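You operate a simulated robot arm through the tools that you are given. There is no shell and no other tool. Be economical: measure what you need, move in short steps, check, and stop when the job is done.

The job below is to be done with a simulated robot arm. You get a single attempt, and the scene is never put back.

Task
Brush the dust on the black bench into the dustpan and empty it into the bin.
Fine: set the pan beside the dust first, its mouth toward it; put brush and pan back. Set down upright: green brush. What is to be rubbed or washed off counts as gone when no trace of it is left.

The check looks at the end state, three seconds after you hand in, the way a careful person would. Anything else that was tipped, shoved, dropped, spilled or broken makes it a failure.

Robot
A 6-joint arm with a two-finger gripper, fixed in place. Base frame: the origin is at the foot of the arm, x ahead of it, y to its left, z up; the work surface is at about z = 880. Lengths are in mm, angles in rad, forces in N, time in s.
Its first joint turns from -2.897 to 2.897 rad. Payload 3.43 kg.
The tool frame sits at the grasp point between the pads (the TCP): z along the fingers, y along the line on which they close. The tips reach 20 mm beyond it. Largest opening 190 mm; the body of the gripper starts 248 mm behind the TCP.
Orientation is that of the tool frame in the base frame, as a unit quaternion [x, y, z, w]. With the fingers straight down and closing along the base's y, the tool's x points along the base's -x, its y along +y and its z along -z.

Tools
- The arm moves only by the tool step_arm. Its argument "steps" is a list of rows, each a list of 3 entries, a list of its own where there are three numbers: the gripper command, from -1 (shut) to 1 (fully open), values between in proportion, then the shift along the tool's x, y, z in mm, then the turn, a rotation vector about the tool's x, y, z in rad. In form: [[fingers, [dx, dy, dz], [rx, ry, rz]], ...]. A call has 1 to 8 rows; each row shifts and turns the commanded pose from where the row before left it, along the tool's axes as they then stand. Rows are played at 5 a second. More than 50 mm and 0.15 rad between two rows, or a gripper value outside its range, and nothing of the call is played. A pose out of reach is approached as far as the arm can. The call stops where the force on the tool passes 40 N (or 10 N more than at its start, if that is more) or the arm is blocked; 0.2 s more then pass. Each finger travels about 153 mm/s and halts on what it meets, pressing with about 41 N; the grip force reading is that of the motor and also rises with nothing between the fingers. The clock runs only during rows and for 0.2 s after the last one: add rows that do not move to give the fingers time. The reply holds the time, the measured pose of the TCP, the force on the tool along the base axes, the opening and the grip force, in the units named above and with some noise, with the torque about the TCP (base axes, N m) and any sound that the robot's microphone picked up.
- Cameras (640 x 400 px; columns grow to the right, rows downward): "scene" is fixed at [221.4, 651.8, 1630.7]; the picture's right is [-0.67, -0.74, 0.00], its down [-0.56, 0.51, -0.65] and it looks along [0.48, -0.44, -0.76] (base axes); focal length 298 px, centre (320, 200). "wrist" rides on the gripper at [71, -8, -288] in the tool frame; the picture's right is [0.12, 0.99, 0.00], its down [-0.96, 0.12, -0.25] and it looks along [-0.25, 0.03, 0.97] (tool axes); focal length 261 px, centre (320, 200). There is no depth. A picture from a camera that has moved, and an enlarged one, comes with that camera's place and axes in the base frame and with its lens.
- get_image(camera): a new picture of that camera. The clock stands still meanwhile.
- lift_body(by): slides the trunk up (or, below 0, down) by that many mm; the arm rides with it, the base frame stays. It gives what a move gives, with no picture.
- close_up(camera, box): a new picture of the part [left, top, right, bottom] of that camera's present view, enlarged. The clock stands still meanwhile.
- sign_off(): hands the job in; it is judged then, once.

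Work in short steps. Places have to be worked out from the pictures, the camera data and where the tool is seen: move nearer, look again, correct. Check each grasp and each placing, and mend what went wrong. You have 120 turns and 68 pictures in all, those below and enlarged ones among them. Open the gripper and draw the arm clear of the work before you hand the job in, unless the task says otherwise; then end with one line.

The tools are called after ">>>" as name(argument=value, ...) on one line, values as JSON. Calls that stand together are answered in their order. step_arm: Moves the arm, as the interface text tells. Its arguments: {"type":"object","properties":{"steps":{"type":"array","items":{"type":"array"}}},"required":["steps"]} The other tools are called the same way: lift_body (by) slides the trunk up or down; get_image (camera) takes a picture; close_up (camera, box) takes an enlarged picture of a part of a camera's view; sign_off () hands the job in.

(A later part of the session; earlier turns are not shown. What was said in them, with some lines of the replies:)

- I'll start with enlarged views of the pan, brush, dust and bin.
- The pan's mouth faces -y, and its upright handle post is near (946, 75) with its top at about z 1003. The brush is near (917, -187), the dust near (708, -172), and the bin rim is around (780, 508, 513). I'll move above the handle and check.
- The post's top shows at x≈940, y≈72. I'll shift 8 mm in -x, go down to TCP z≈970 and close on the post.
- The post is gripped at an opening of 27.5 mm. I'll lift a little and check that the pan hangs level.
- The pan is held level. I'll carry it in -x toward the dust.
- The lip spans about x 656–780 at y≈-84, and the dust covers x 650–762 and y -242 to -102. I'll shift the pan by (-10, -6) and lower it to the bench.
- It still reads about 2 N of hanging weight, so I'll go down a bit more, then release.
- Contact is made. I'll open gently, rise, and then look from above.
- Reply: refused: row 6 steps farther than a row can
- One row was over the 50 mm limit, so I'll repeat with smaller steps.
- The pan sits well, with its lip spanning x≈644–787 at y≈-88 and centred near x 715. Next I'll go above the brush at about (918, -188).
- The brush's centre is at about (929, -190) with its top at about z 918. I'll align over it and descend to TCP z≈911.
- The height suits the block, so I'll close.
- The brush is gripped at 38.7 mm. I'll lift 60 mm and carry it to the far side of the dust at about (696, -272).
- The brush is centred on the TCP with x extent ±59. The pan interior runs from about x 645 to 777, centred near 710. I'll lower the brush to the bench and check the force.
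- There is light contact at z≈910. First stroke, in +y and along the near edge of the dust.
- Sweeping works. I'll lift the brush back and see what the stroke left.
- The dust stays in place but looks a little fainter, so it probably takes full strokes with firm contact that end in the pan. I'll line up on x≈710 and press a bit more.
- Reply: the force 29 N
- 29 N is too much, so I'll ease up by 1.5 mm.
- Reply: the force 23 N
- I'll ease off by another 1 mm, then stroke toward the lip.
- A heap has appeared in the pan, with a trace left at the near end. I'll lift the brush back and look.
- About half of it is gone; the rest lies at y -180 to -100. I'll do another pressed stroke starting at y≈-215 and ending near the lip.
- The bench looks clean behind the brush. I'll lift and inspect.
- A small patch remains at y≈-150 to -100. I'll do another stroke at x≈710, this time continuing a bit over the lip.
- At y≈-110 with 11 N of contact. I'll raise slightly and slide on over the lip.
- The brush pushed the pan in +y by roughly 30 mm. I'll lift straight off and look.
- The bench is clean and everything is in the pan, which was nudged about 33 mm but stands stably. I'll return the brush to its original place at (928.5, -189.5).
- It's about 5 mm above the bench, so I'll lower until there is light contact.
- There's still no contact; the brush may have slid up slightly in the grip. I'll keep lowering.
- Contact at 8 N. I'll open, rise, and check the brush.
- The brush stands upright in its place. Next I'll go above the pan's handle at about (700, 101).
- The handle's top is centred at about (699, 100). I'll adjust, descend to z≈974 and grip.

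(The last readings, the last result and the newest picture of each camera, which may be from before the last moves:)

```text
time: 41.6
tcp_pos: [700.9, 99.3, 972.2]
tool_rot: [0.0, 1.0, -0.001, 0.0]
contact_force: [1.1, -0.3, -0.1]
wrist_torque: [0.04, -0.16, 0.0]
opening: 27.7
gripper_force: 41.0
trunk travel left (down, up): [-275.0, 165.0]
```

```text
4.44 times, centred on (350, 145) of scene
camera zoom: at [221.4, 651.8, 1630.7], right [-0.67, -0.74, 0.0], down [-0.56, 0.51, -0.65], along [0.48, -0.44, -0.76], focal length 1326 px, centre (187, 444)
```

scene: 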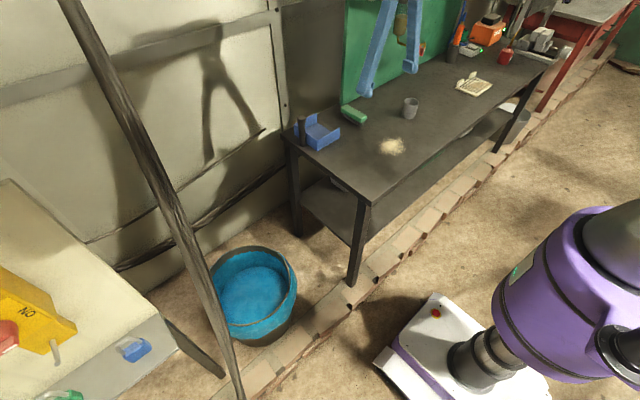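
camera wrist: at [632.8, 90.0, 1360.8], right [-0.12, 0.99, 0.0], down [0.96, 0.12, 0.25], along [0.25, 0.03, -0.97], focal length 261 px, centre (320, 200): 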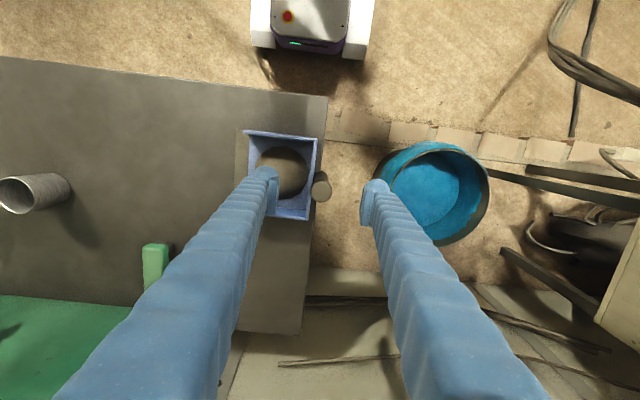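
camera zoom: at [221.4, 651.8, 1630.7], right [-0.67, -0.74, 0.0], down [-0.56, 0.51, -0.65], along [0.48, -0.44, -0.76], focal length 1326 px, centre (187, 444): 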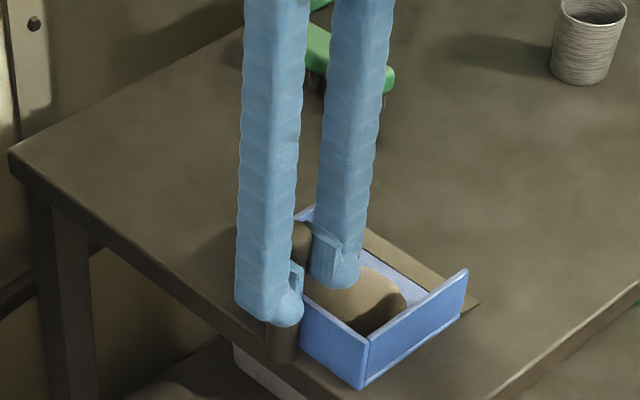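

Gripped. I'll lift gently by 60 mm and check the weight and that it's level.

>>> step_arm(steps=[[-1, [0, 0, -10], [0, 0, 0]], [-1, [0, 0, -20], [0, 0, 0]], [-1, [0, 0, -30], [0, 0, 0]], [-1, [0, 0, -30], [0, 0, 0]], [-1, [0, 0, 0], [0, 0, 0]]])

>>> close_up(camera="scene", box=[290, 70, 450, 180])

```text
time: 42.8
tcp_pos: [700.5, 100.1, 1063.9]
tool_rot: [0.0, 1.0, 0.0, 0.0]
contact_force: [0.1, 0.6, -2.6]
wrist_torque: [0.11, 0.06, -0.01]
opening: 27.3
gripper_force: 40.6
trunk travel left (down, up): [-275.0, 165.0]
```

```text
3.64 times, centred on (370, 125) of scene
camera zoom: at [221.4, 651.8, 1630.7], right [-0.67, -0.74, 0.0], down [-0.56, 0.51, -0.65], along [0.48, -0.44, -0.76], focal length 1085 px, centre (138, 473)
```

zoom: 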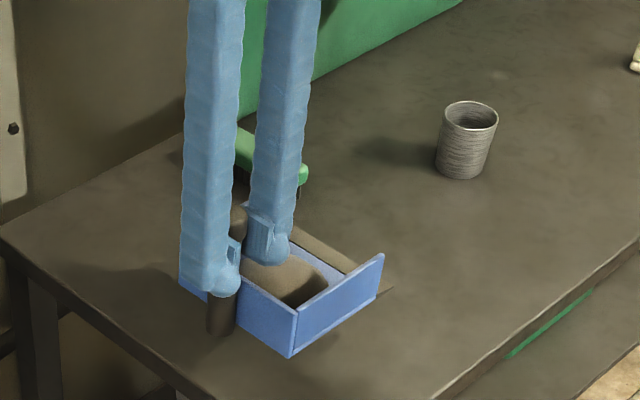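

It's level at 2.6 N. I'll yaw the pan about -57° in place so that its mouth faces back toward the robot base as seen from the bin.

>>> step_arm(steps=[[-1, [0, 0, 0], [0, 0, 0.142]], [-1, [0, 0, 0], [0, 0, 0.142]], [-1, [0, 0, 0], [0, 0, 0.142]], [-1, [0, 0, 0], [0, 0, 0.142]], [-1, [0, 0, 0], [0, 0, 0.142]], [-1, [0, 0, 0], [0, 0, 0.142]], [-1, [0, 0, 0], [0, 0, 0.142]], [-1, [0, 0, 0], [0, 0, 0]]])

```text
time: 44.6
tcp_pos: [700.3, 100.1, 1064.3]
tool_rot: [0.478, 0.878, 0.0, 0.0]
contact_force: [-0.4, 0.1, -2.0]
wrist_torque: [0.04, -0.04, 0.03]
opening: 27.6
gripper_force: 40.9
trunk travel left (down, up): [-275.0, 165.0]
```

Tool y now points radially, about (0.84, 0.54). I'll carry the level pan off the bench end toward the bin.

>>> step_arm(steps=[[-1, [25, 25, 0], [0, 0, 0]], [-1, [33, 33, 0], [0, 0, 0]], [-1, [33, 34, 0], [0, 0, 0]], [-1, [33, 34, 0], [0, 0, 0]], [-1, [33, 34, 0], [0, 0, 0]], [-1, [33, 34, 0], [0, 0, 0]], [-1, [0, 0, 0], [0, 0, 0]]])

>>> get_image(camera="scene")

>>> get_image(camera="wrist")

```text
time: 46.2
tcp_pos: [759.2, 365.4, 1064.7]
tool_rot: [0.477, 0.879, 0.0, 0.0]
contact_force: [0.3, 0.6, -2.4]
wrist_torque: [-0.02, -0.06, 0.0]
opening: 27.6
gripper_force: 40.6
trunk travel left (down, up): [-275.0, 165.0]
```

```text
29 pictures are left
```

scene: 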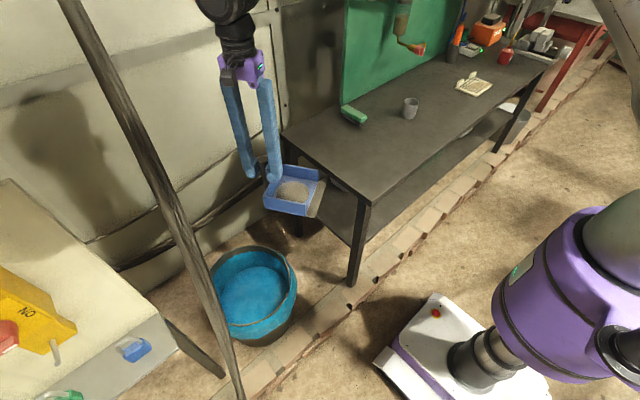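

```text
28 pictures are left
camera wrist: at [713.9, 420.2, 1351.8], right [0.77, 0.64, 0.0], down [0.62, -0.74, 0.25], along [0.16, -0.19, -0.97], focal length 261 px, centre (320, 200)
```

wrist: 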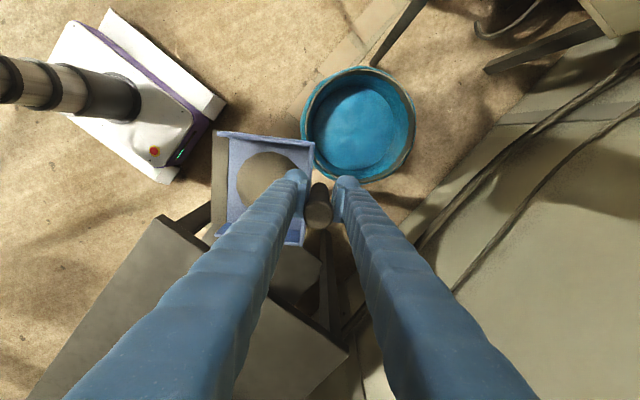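

The pan is level and clear of the bench, and the bin's centre is confirmed at about (785, 515). I'll lower the trunk so the drop is short.

>>> lift_body(by=-270)

```text
time: 49.0
tcp_pos: [759.0, 364.6, 794.7]
tool_rot: [0.477, 0.879, 0.0, 0.001]
contact_force: [-1.0, 0.4, -2.1]
wrist_torque: [0.08, -0.09, 0.0]
opening: 27.4
gripper_force: 40.7
trunk travel left (down, up): [-5.0, 435.0]
```

Lowered. I'll continue to the bin with the pan level.

>>> step_arm(steps=[[-1, [22, 24, 0], [0, 0, 0]], [-1, [30, 32, 0], [0, 0, 0]], [-1, [30, 32, 0], [0, 0, 0]], [-1, [30, 31, 0], [0, 0, 0]], [-1, [0, 0, 0], [0, 0, 0]]])

>>> get_image(camera="scene")

```text
time: 50.1
tcp_pos: [797.6, 525.7, 793.6]
tool_rot: [0.477, 0.879, 0.0, 0.0]
contact_force: [0.8, 0.6, -2.6]
wrist_torque: [-0.01, -0.07, 0.0]
opening: 27.4
gripper_force: 40.8
trunk travel left (down, up): [-5.0, 435.0]
```

```text
27 pictures are left
```

scene: 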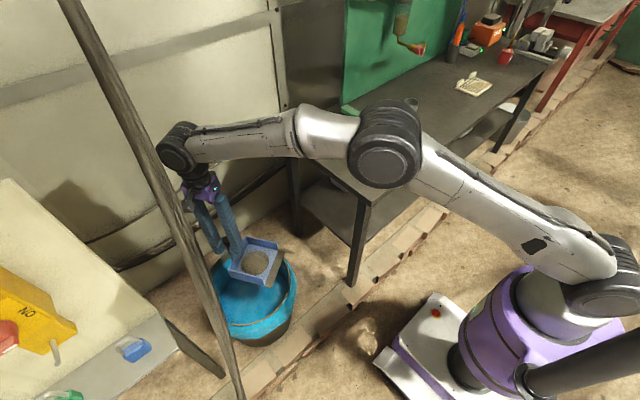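

I'm above the bin. I'll begin tilting outward to about 30° and check.

>>> step_arm(steps=[[-1, [0, 0, 0], [-0.1, 0, 0]], [-1, [0, 0, 0], [-0.13, 0, 0]], [-1, [0, 0, 0], [-0.13, 0, 0]], [-1, [0, 0, 0], [-0.13, 0, 0]], [-1, [0, 0, 0], [0, 0, 0]]])

>>> get_image(camera="scene")

```text
time: 51.4
tcp_pos: [797.1, 524.0, 794.3]
tool_rot: [0.463, 0.853, 0.213, 0.116]
contact_force: [-0.4, -0.1, -1.7]
wrist_torque: [0.02, -0.01, -0.01]
opening: 27.4
gripper_force: 40.9
trunk travel left (down, up): [-5.0, 435.0]
```

```text
26 pictures are left
```

scene: 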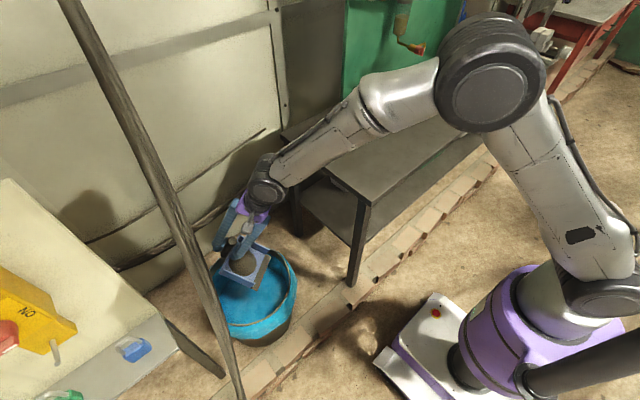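

The tilt goes the right way, mouth over the bin. I'll continue to about 73° while drawing inward a little.

>>> step_arm(steps=[[-1, [0, -10, -6], [-0.13, 0, 0]], [-1, [0, -9, -7.5], [-0.13, 0, 0]], [-1, [0, -8, -9], [-0.13, 0, 0]], [-1, [0, -7, -10], [-0.13, 0, 0]], [-1, [0, -5.5, -10.6], [-0.13, 0, 0]], [-1, [0, -4, -11], [-0.13, 0, 0]], [-1, [0, 0, 0], [0, 0, 0]]])

>>> get_image(camera="scene")

>>> get_image(camera="wrist")

```text
time: 53.0
tcp_pos: [746.2, 482.5, 799.9]
tool_rot: [0.384, 0.708, 0.521, 0.283]
contact_force: [0.9, 0.0, -2.0]
wrist_torque: [0.01, 0.07, 0.01]
opening: 27.4
gripper_force: 41.1
out of reach, approached as far as the arm can: row 1
trunk travel left (down, up): [-5.0, 435.0]
```

```text
25 pictures are left
```

scene: 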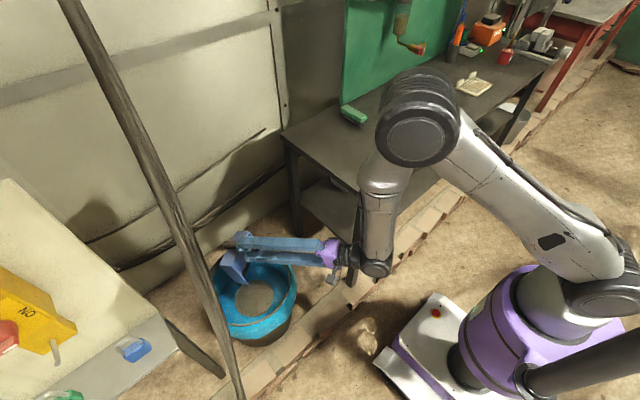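

```text
24 pictures are left
camera wrist: at [474.6, 389.4, 877.2], right [0.18, 0.26, 0.95], down [0.35, -0.92, 0.18], along [0.92, 0.3, -0.26], focal length 261 px, centre (320, 200)
```

wrist: 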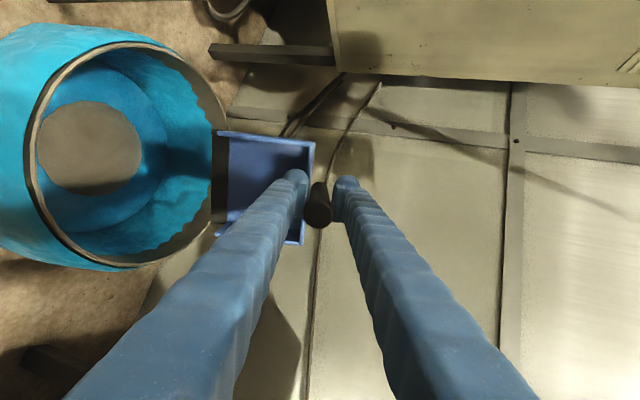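

The heap is now in the bin. I'll check that the pan is empty and nothing fell beside the bin.

>>> close_up(camera="wrist", box=[190, 100, 350, 260])

>>> close_up(camera="scene", box=[180, 220, 340, 360])

```text
2.50 times, centred on (270, 180) of wrist
camera zoom: at [474.6, 389.4, 877.2], right [0.18, 0.26, 0.95], down [0.35, -0.92, 0.18], along [0.92, 0.3, -0.26], focal length 652 px, centre (445, 250)
```

zoom: 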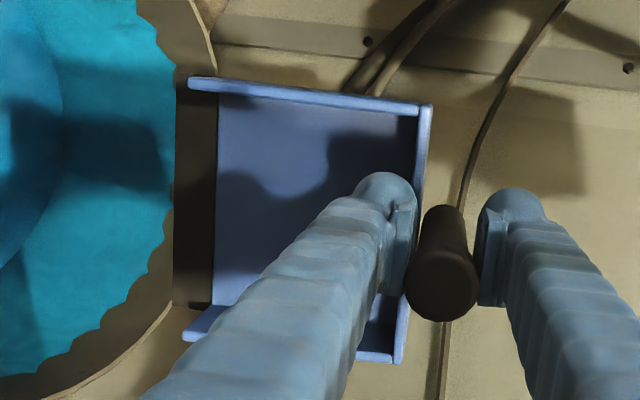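

```text
2.86 times, centred on (260, 290) of scene
camera zoom: at [221.4, 651.8, 1630.7], right [-0.67, -0.74, 0.0], down [-0.56, 0.51, -0.65], along [0.48, -0.44, -0.76], focal length 852 px, centre (491, -57)
```

zoom: 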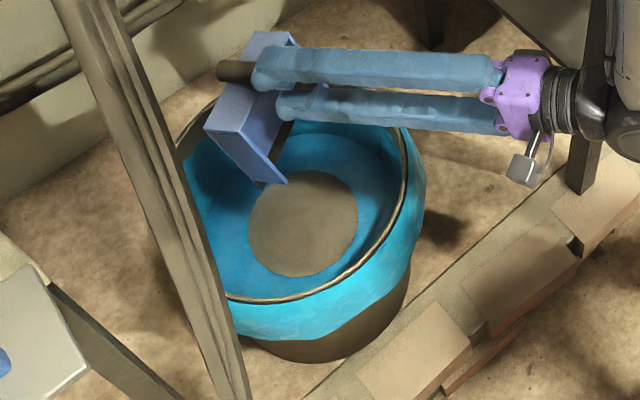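

The pan is empty and all the dust is in the bin. I'll untilt the pan in place.

>>> step_arm(steps=[[-1, [0, 0, 0], [0.13, 0, 0]], [-1, [0, 0, 0], [0.14, 0, 0]], [-1, [0, 0, 0], [0.14, 0, 0]], [-1, [0, 0, 0], [0.14, 0, 0]], [-1, [0, 0, 0], [0.14, 0, 0]], [-1, [0, 0, 0], [0.14, 0, 0]], [-1, [0, 0, 0], [0.14, 0, 0]], [-1, [0, 0, 0], [0.14, 0, 0]]])

>>> step_arm(steps=[[-1, [0, 0, 0], [0.14, 0, 0]], [-1, [0, 0, 0], [0.02, 0, 0]], [-1, [0, 0, 0], [0, 0, 0]]])

```text
time: 54.8
tcp_pos: [742.4, 488.0, 800.9]
tool_rot: [0.476, 0.876, 0.07, 0.038]
contact_force: [0.5, 0.8, -1.9]
wrist_torque: [0.15, -0.07, 0.05]
opening: 27.5
gripper_force: 40.7
out of reach, approached as far as the arm can: row 5
trunk travel left (down, up): [-5.0, 435.0]
```

```text
time: 55.5
tcp_pos: [740.7, 488.6, 800.3]
tool_rot: [0.477, 0.879, 0.001, 0.0]
contact_force: [0.2, 0.2, -2.8]
wrist_torque: [0.07, -0.1, 0.0]
opening: 27.6
gripper_force: 41.3
trunk travel left (down, up): [-5.0, 435.0]
```

Level again. I'll move back toward the earlier lowering point, then raise the trunk.

>>> step_arm(steps=[[-1, [-28, -13, 0], [0, 0, 0]], [-1, [-28, -13, 0], [0, 0, 0]], [-1, [-28, -13, 0], [0, 0, 0]], [-1, [-28, -13, 0], [0, 0, 0]], [-1, [0, 0, 0], [0, 0, 0]]])

>>> lift_body(by=270)

```text
time: 56.8
tcp_pos: [759.4, 366.0, 800.6]
tool_rot: [0.477, 0.879, 0.0, -0.001]
contact_force: [1.2, -0.6, -1.8]
wrist_torque: [0.11, -0.07, 0.03]
opening: 27.5
gripper_force: 40.8
trunk travel left (down, up): [-5.0, 435.0]
```

```text
time: 59.5
tcp_pos: [759.7, 366.8, 1068.9]
tool_rot: [0.478, 0.878, -0.001, 0.0]
contact_force: [0.3, -1.0, -1.4]
wrist_torque: [0.06, -0.07, -0.01]
opening: 27.5
gripper_force: 40.7
trunk travel left (down, up): [-275.0, 165.0]
```

Now I'll return over the bench end.

>>> step_arm(steps=[[-1, [-31, -32, 0], [0, 0, 0]], [-1, [-32, -33, 0], [0, 0, 0]], [-1, [-32, -33, 0], [0, 0, 0]], [-1, [-32, -33, 0], [0, 0, 0]], [-1, [-32, -33, 0], [0, 0, 0]], [-1, [-31, -30, 0], [0, 0, 0]], [-1, [0, 0, 0], [0, 0, 0]]])

>>> step_arm(steps=[[-1, [0, 0, 0], [0, 0, -0.142]], [-1, [0, 0, 0], [0, 0, -0.142]], [-1, [0, 0, 0], [0, 0, -0.142]], [-1, [0, 0, 0], [0, 0, -0.142]], [-1, [0, 0, 0], [0, 0, -0.142]], [-1, [0, 0, 0], [0, 0, -0.142]], [-1, [0, 0, 0], [0, 0, -0.142]], [-1, [0, 0, 0], [0, 0, 0]]])

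```text
time: 61.1
tcp_pos: [699.7, 100.9, 1069.8]
tool_rot: [0.477, 0.879, 0.001, -0.001]
contact_force: [0.4, -0.1, -1.6]
wrist_torque: [0.16, -0.07, 0.04]
opening: 27.3
gripper_force: 41.0
trunk travel left (down, up): [-275.0, 165.0]
```

```text
time: 62.9
tcp_pos: [700.7, 100.7, 1069.2]
tool_rot: [-0.001, 1.0, 0.0, 0.0]
contact_force: [-0.1, 0.7, -2.7]
wrist_torque: [0.12, -0.01, 0.02]
opening: 27.5
gripper_force: 40.9
trunk travel left (down, up): [-275.0, 165.0]
```

I'll carry the pan to its original spot (TCP about 939, 73) and lower part way.

>>> step_arm(steps=[[-1, [-38, -5, 0], [0, 0, 0]], [-1, [-40, -5, 0], [0, 0, 0]], [-1, [-40, -5, 0], [0, 0, 0]], [-1, [-40, -4, 0], [0, 0, 0]], [-1, [-40, -4, 0], [0, 0, 0]], [-1, [-40, -4, 20], [0, 0, 0]], [-1, [0, 0, 40], [0, 0, 0]], [-1, [0, 0, 0], [0, 0, 0]]])

>>> get_image(camera="wrist")

>>> close_up(camera="scene", box=[270, 60, 430, 160])

```text
time: 64.7
tcp_pos: [938.0, 72.5, 1008.2]
tool_rot: [0.0, 1.0, -0.001, 0.001]
contact_force: [0.3, 0.6, -1.9]
wrist_torque: [0.08, 0.04, 0.01]
opening: 27.4
gripper_force: 40.8
trunk travel left (down, up): [-275.0, 165.0]
```

```text
21 pictures are left
camera wrist: at [867.8, 63.7, 1295.5], right [-0.12, 0.99, 0.0], down [0.96, 0.12, 0.25], along [0.24, 0.03, -0.97], focal length 261 px, centre (320, 200)
```

wrist: 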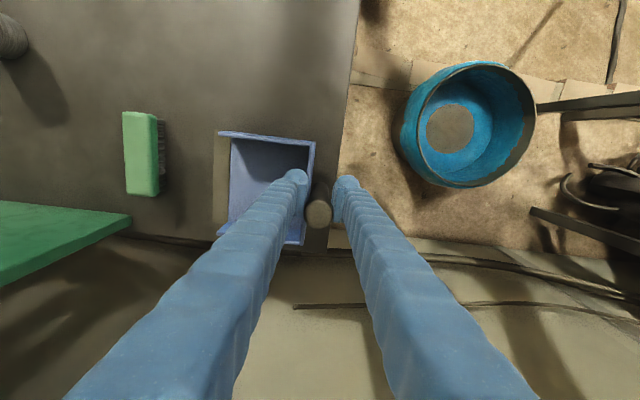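

```text
4.00 times, centred on (350, 110) of scene
camera zoom: at [221.4, 651.8, 1630.7], right [-0.67, -0.74, 0.0], down [-0.56, 0.51, -0.65], along [0.48, -0.44, -0.76], focal length 1193 px, centre (200, 560)
```

zoom: 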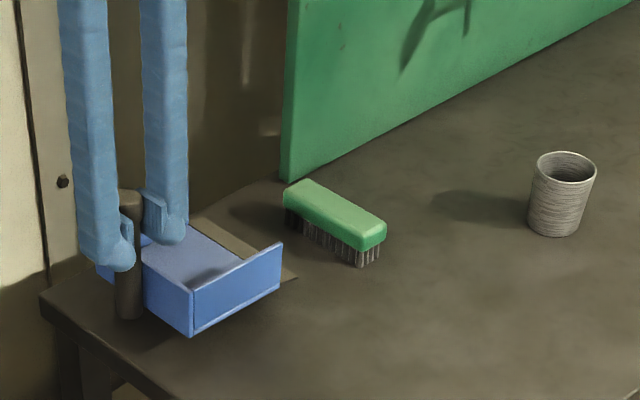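

The position matches the original lifted view. I'll lower to the bench.

>>> step_arm(steps=[[-1, [0, 0, 18], [0, 0, 0]], [-1, [0, 0, 13], [0, 0, 0]], [-1, [0, 0, 2], [0, 0, 0]], [-1, [0, 0, 1], [0, 0, 0]], [-1, [0, 0, 1], [0, 0, 0]], [-1, [0, 0, 0], [0, 0, 0]]])

```text
time: 66.1
tcp_pos: [938.5, 73.6, 975.8]
tool_rot: [0.0, 1.0, 0.001, 0.001]
contact_force: [2.4, 1.0, 13.3]
wrist_torque: [-0.04, 0.06, -0.01]
opening: 27.2
gripper_force: 40.5
trunk travel left (down, up): [-275.0, 165.0]
```

Contact came at z≈976, slightly early. I'll check that it sits flat before releasing.

>>> close_up(camera="scene", box=[270, 90, 370, 160])

```text
5.71 times, centred on (320, 125) of scene
camera zoom: at [221.4, 651.8, 1630.7], right [-0.67, -0.74, 0.0], down [-0.56, 0.51, -0.65], along [0.48, -0.44, -0.76], focal length 1704 px, centre (320, 629)
```

zoom: 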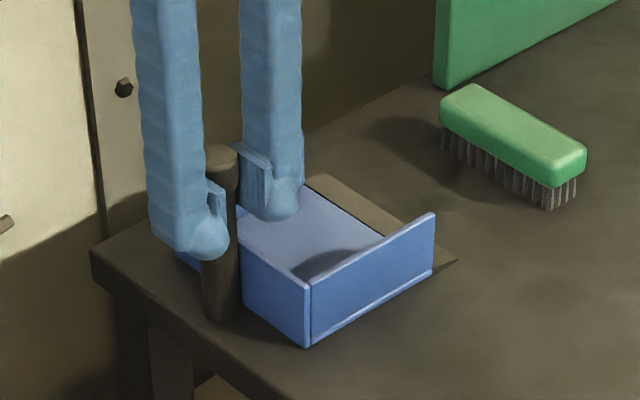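

It sits flat. I'll release slowly and rise.

>>> step_arm(steps=[[-1, [0, 0, -0.6], [0, 0, 0]], [-0.6, [0, 0, 0], [0, 0, 0]], [-0.4, [0, 0, 0], [0, 0, 0]], [-0.4, [0, 0, -30], [0, 0, 0]], [-0.4, [0, 0, -40], [0, 0, 0]], [-0.4, [0, 0, -40], [0, 0, 0]], [-0.4, [30, 0, -40], [0, 0, 0]], [-0.4, [40, 0, -30], [0, 0, 0]]])

>>> step_arm(steps=[[0, [40, -20, 0], [0, 0, 0]], [0, [40, -30, 0], [0, 0, 0]], [0, [40, -30, 0], [0, 0, 0]], [0.5, [20, -30, 0], [0, 0, 0]], [1, [0, -30, 0], [0, 0, 0]], [1, [0, -30, 0], [0, 0, 0]], [1, [0, 0, 0], [0, 0, 0]]])

>>> get_image(camera="scene")

>>> close_up(camera="scene", box=[270, 70, 430, 170])

>>> get_image(camera="wrist")

```text
time: 67.9
tcp_pos: [866.5, 73.5, 1157.0]
tool_rot: [0.0, 1.0, 0.0, 0.0]
contact_force: [0.0, -0.6, 0.4]
wrist_torque: [0.01, -0.1, 0.0]
opening: 57.2
gripper_force: 0.1
trunk travel left (down, up): [-275.0, 165.0]
```

```text
time: 69.5
tcp_pos: [729.2, -96.7, 1155.9]
tool_rot: [0.0, 1.0, 0.0, 0.001]
contact_force: [0.1, 0.0, 0.5]
wrist_torque: [0.1, 0.02, -0.02]
opening: 190.0
gripper_force: 0.0
trunk travel left (down, up): [-275.0, 165.0]
```

```text
18 pictures are left
```

scene: 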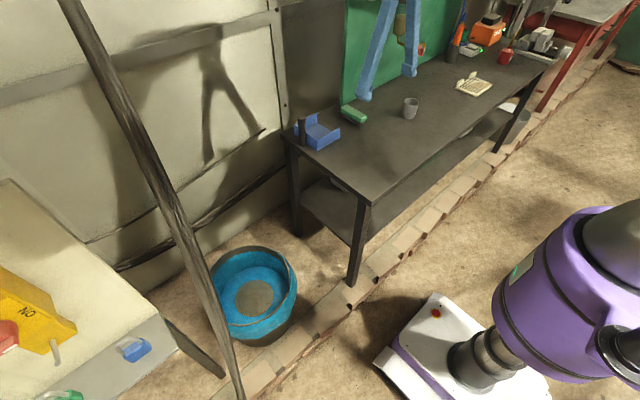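

```text
4.00 times, centred on (350, 120) of scene
camera zoom: at [221.4, 651.8, 1630.7], right [-0.67, -0.74, 0.0], down [-0.56, 0.51, -0.65], along [0.48, -0.44, -0.76], focal length 1193 px, centre (200, 520)
```

zoom: 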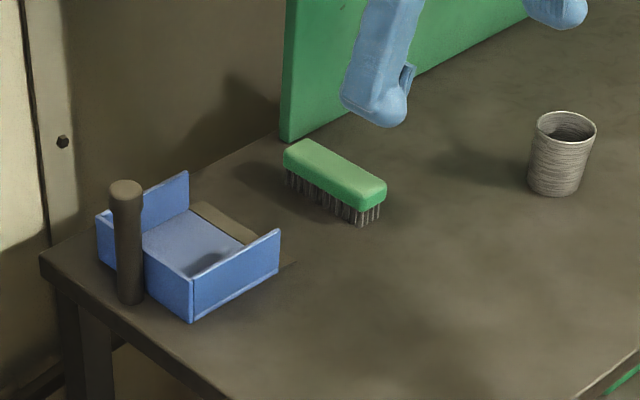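

```text
16 pictures are left
camera wrist: at [657.3, -105.7, 1442.4], right [-0.12, 0.99, 0.0], down [0.96, 0.12, 0.25], along [0.25, 0.03, -0.97], focal length 261 px, centre (320, 200)
```

wrist: 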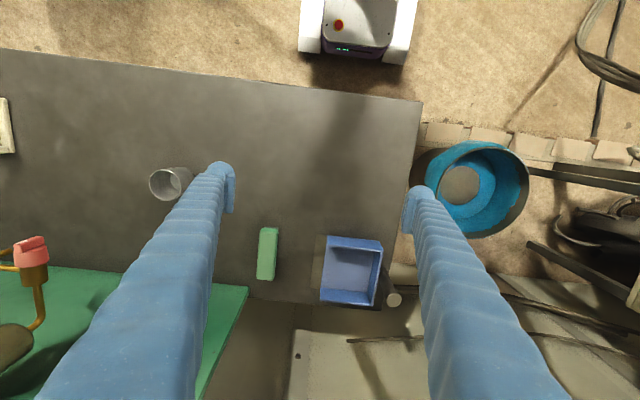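

One last close look at the swept area for faint residue.

>>> close_up(camera="wrist", box=[230, 100, 410, 220])

>>> close_up(camera="scene", box=[350, 115, 430, 170])

```text
3.33 times, centred on (320, 160) of wrist
camera zoom: at [657.3, -105.7, 1442.4], right [-0.12, 0.99, 0.0], down [0.96, 0.12, 0.25], along [0.25, 0.03, -0.97], focal length 869 px, centre (320, 333)
```

zoom: 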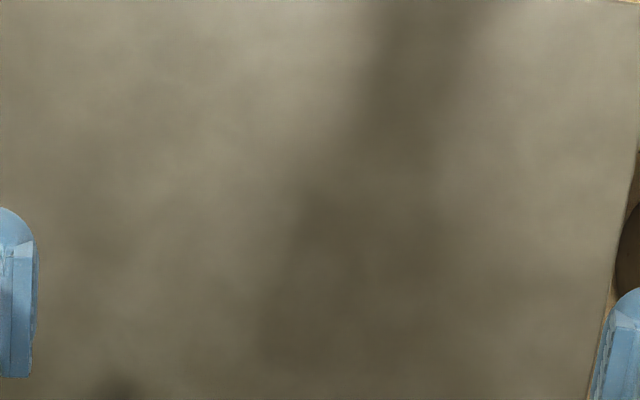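

```text
7.27 times, centred on (390, 142) of scene
camera zoom: at [221.4, 651.8, 1630.7], right [-0.67, -0.74, 0.0], down [-0.56, 0.51, -0.65], along [0.48, -0.44, -0.76], focal length 2169 px, centre (-189, 618)
```

zoom: 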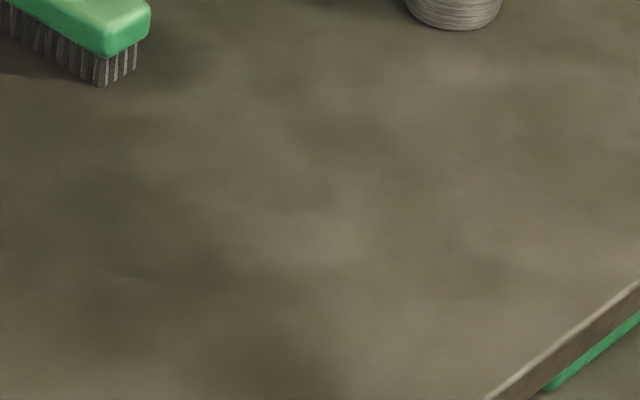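

The bench is clean, the brush stands upright, the pan is back, and the arm is clear with the gripper open, so I'll hand in.

>>> sign_off()

```text
The job is handed in.
```

The dust is off the bench and in the bin, the empty pan and the upright green brush are back in their original places, and the arm is clear with its gripper open.
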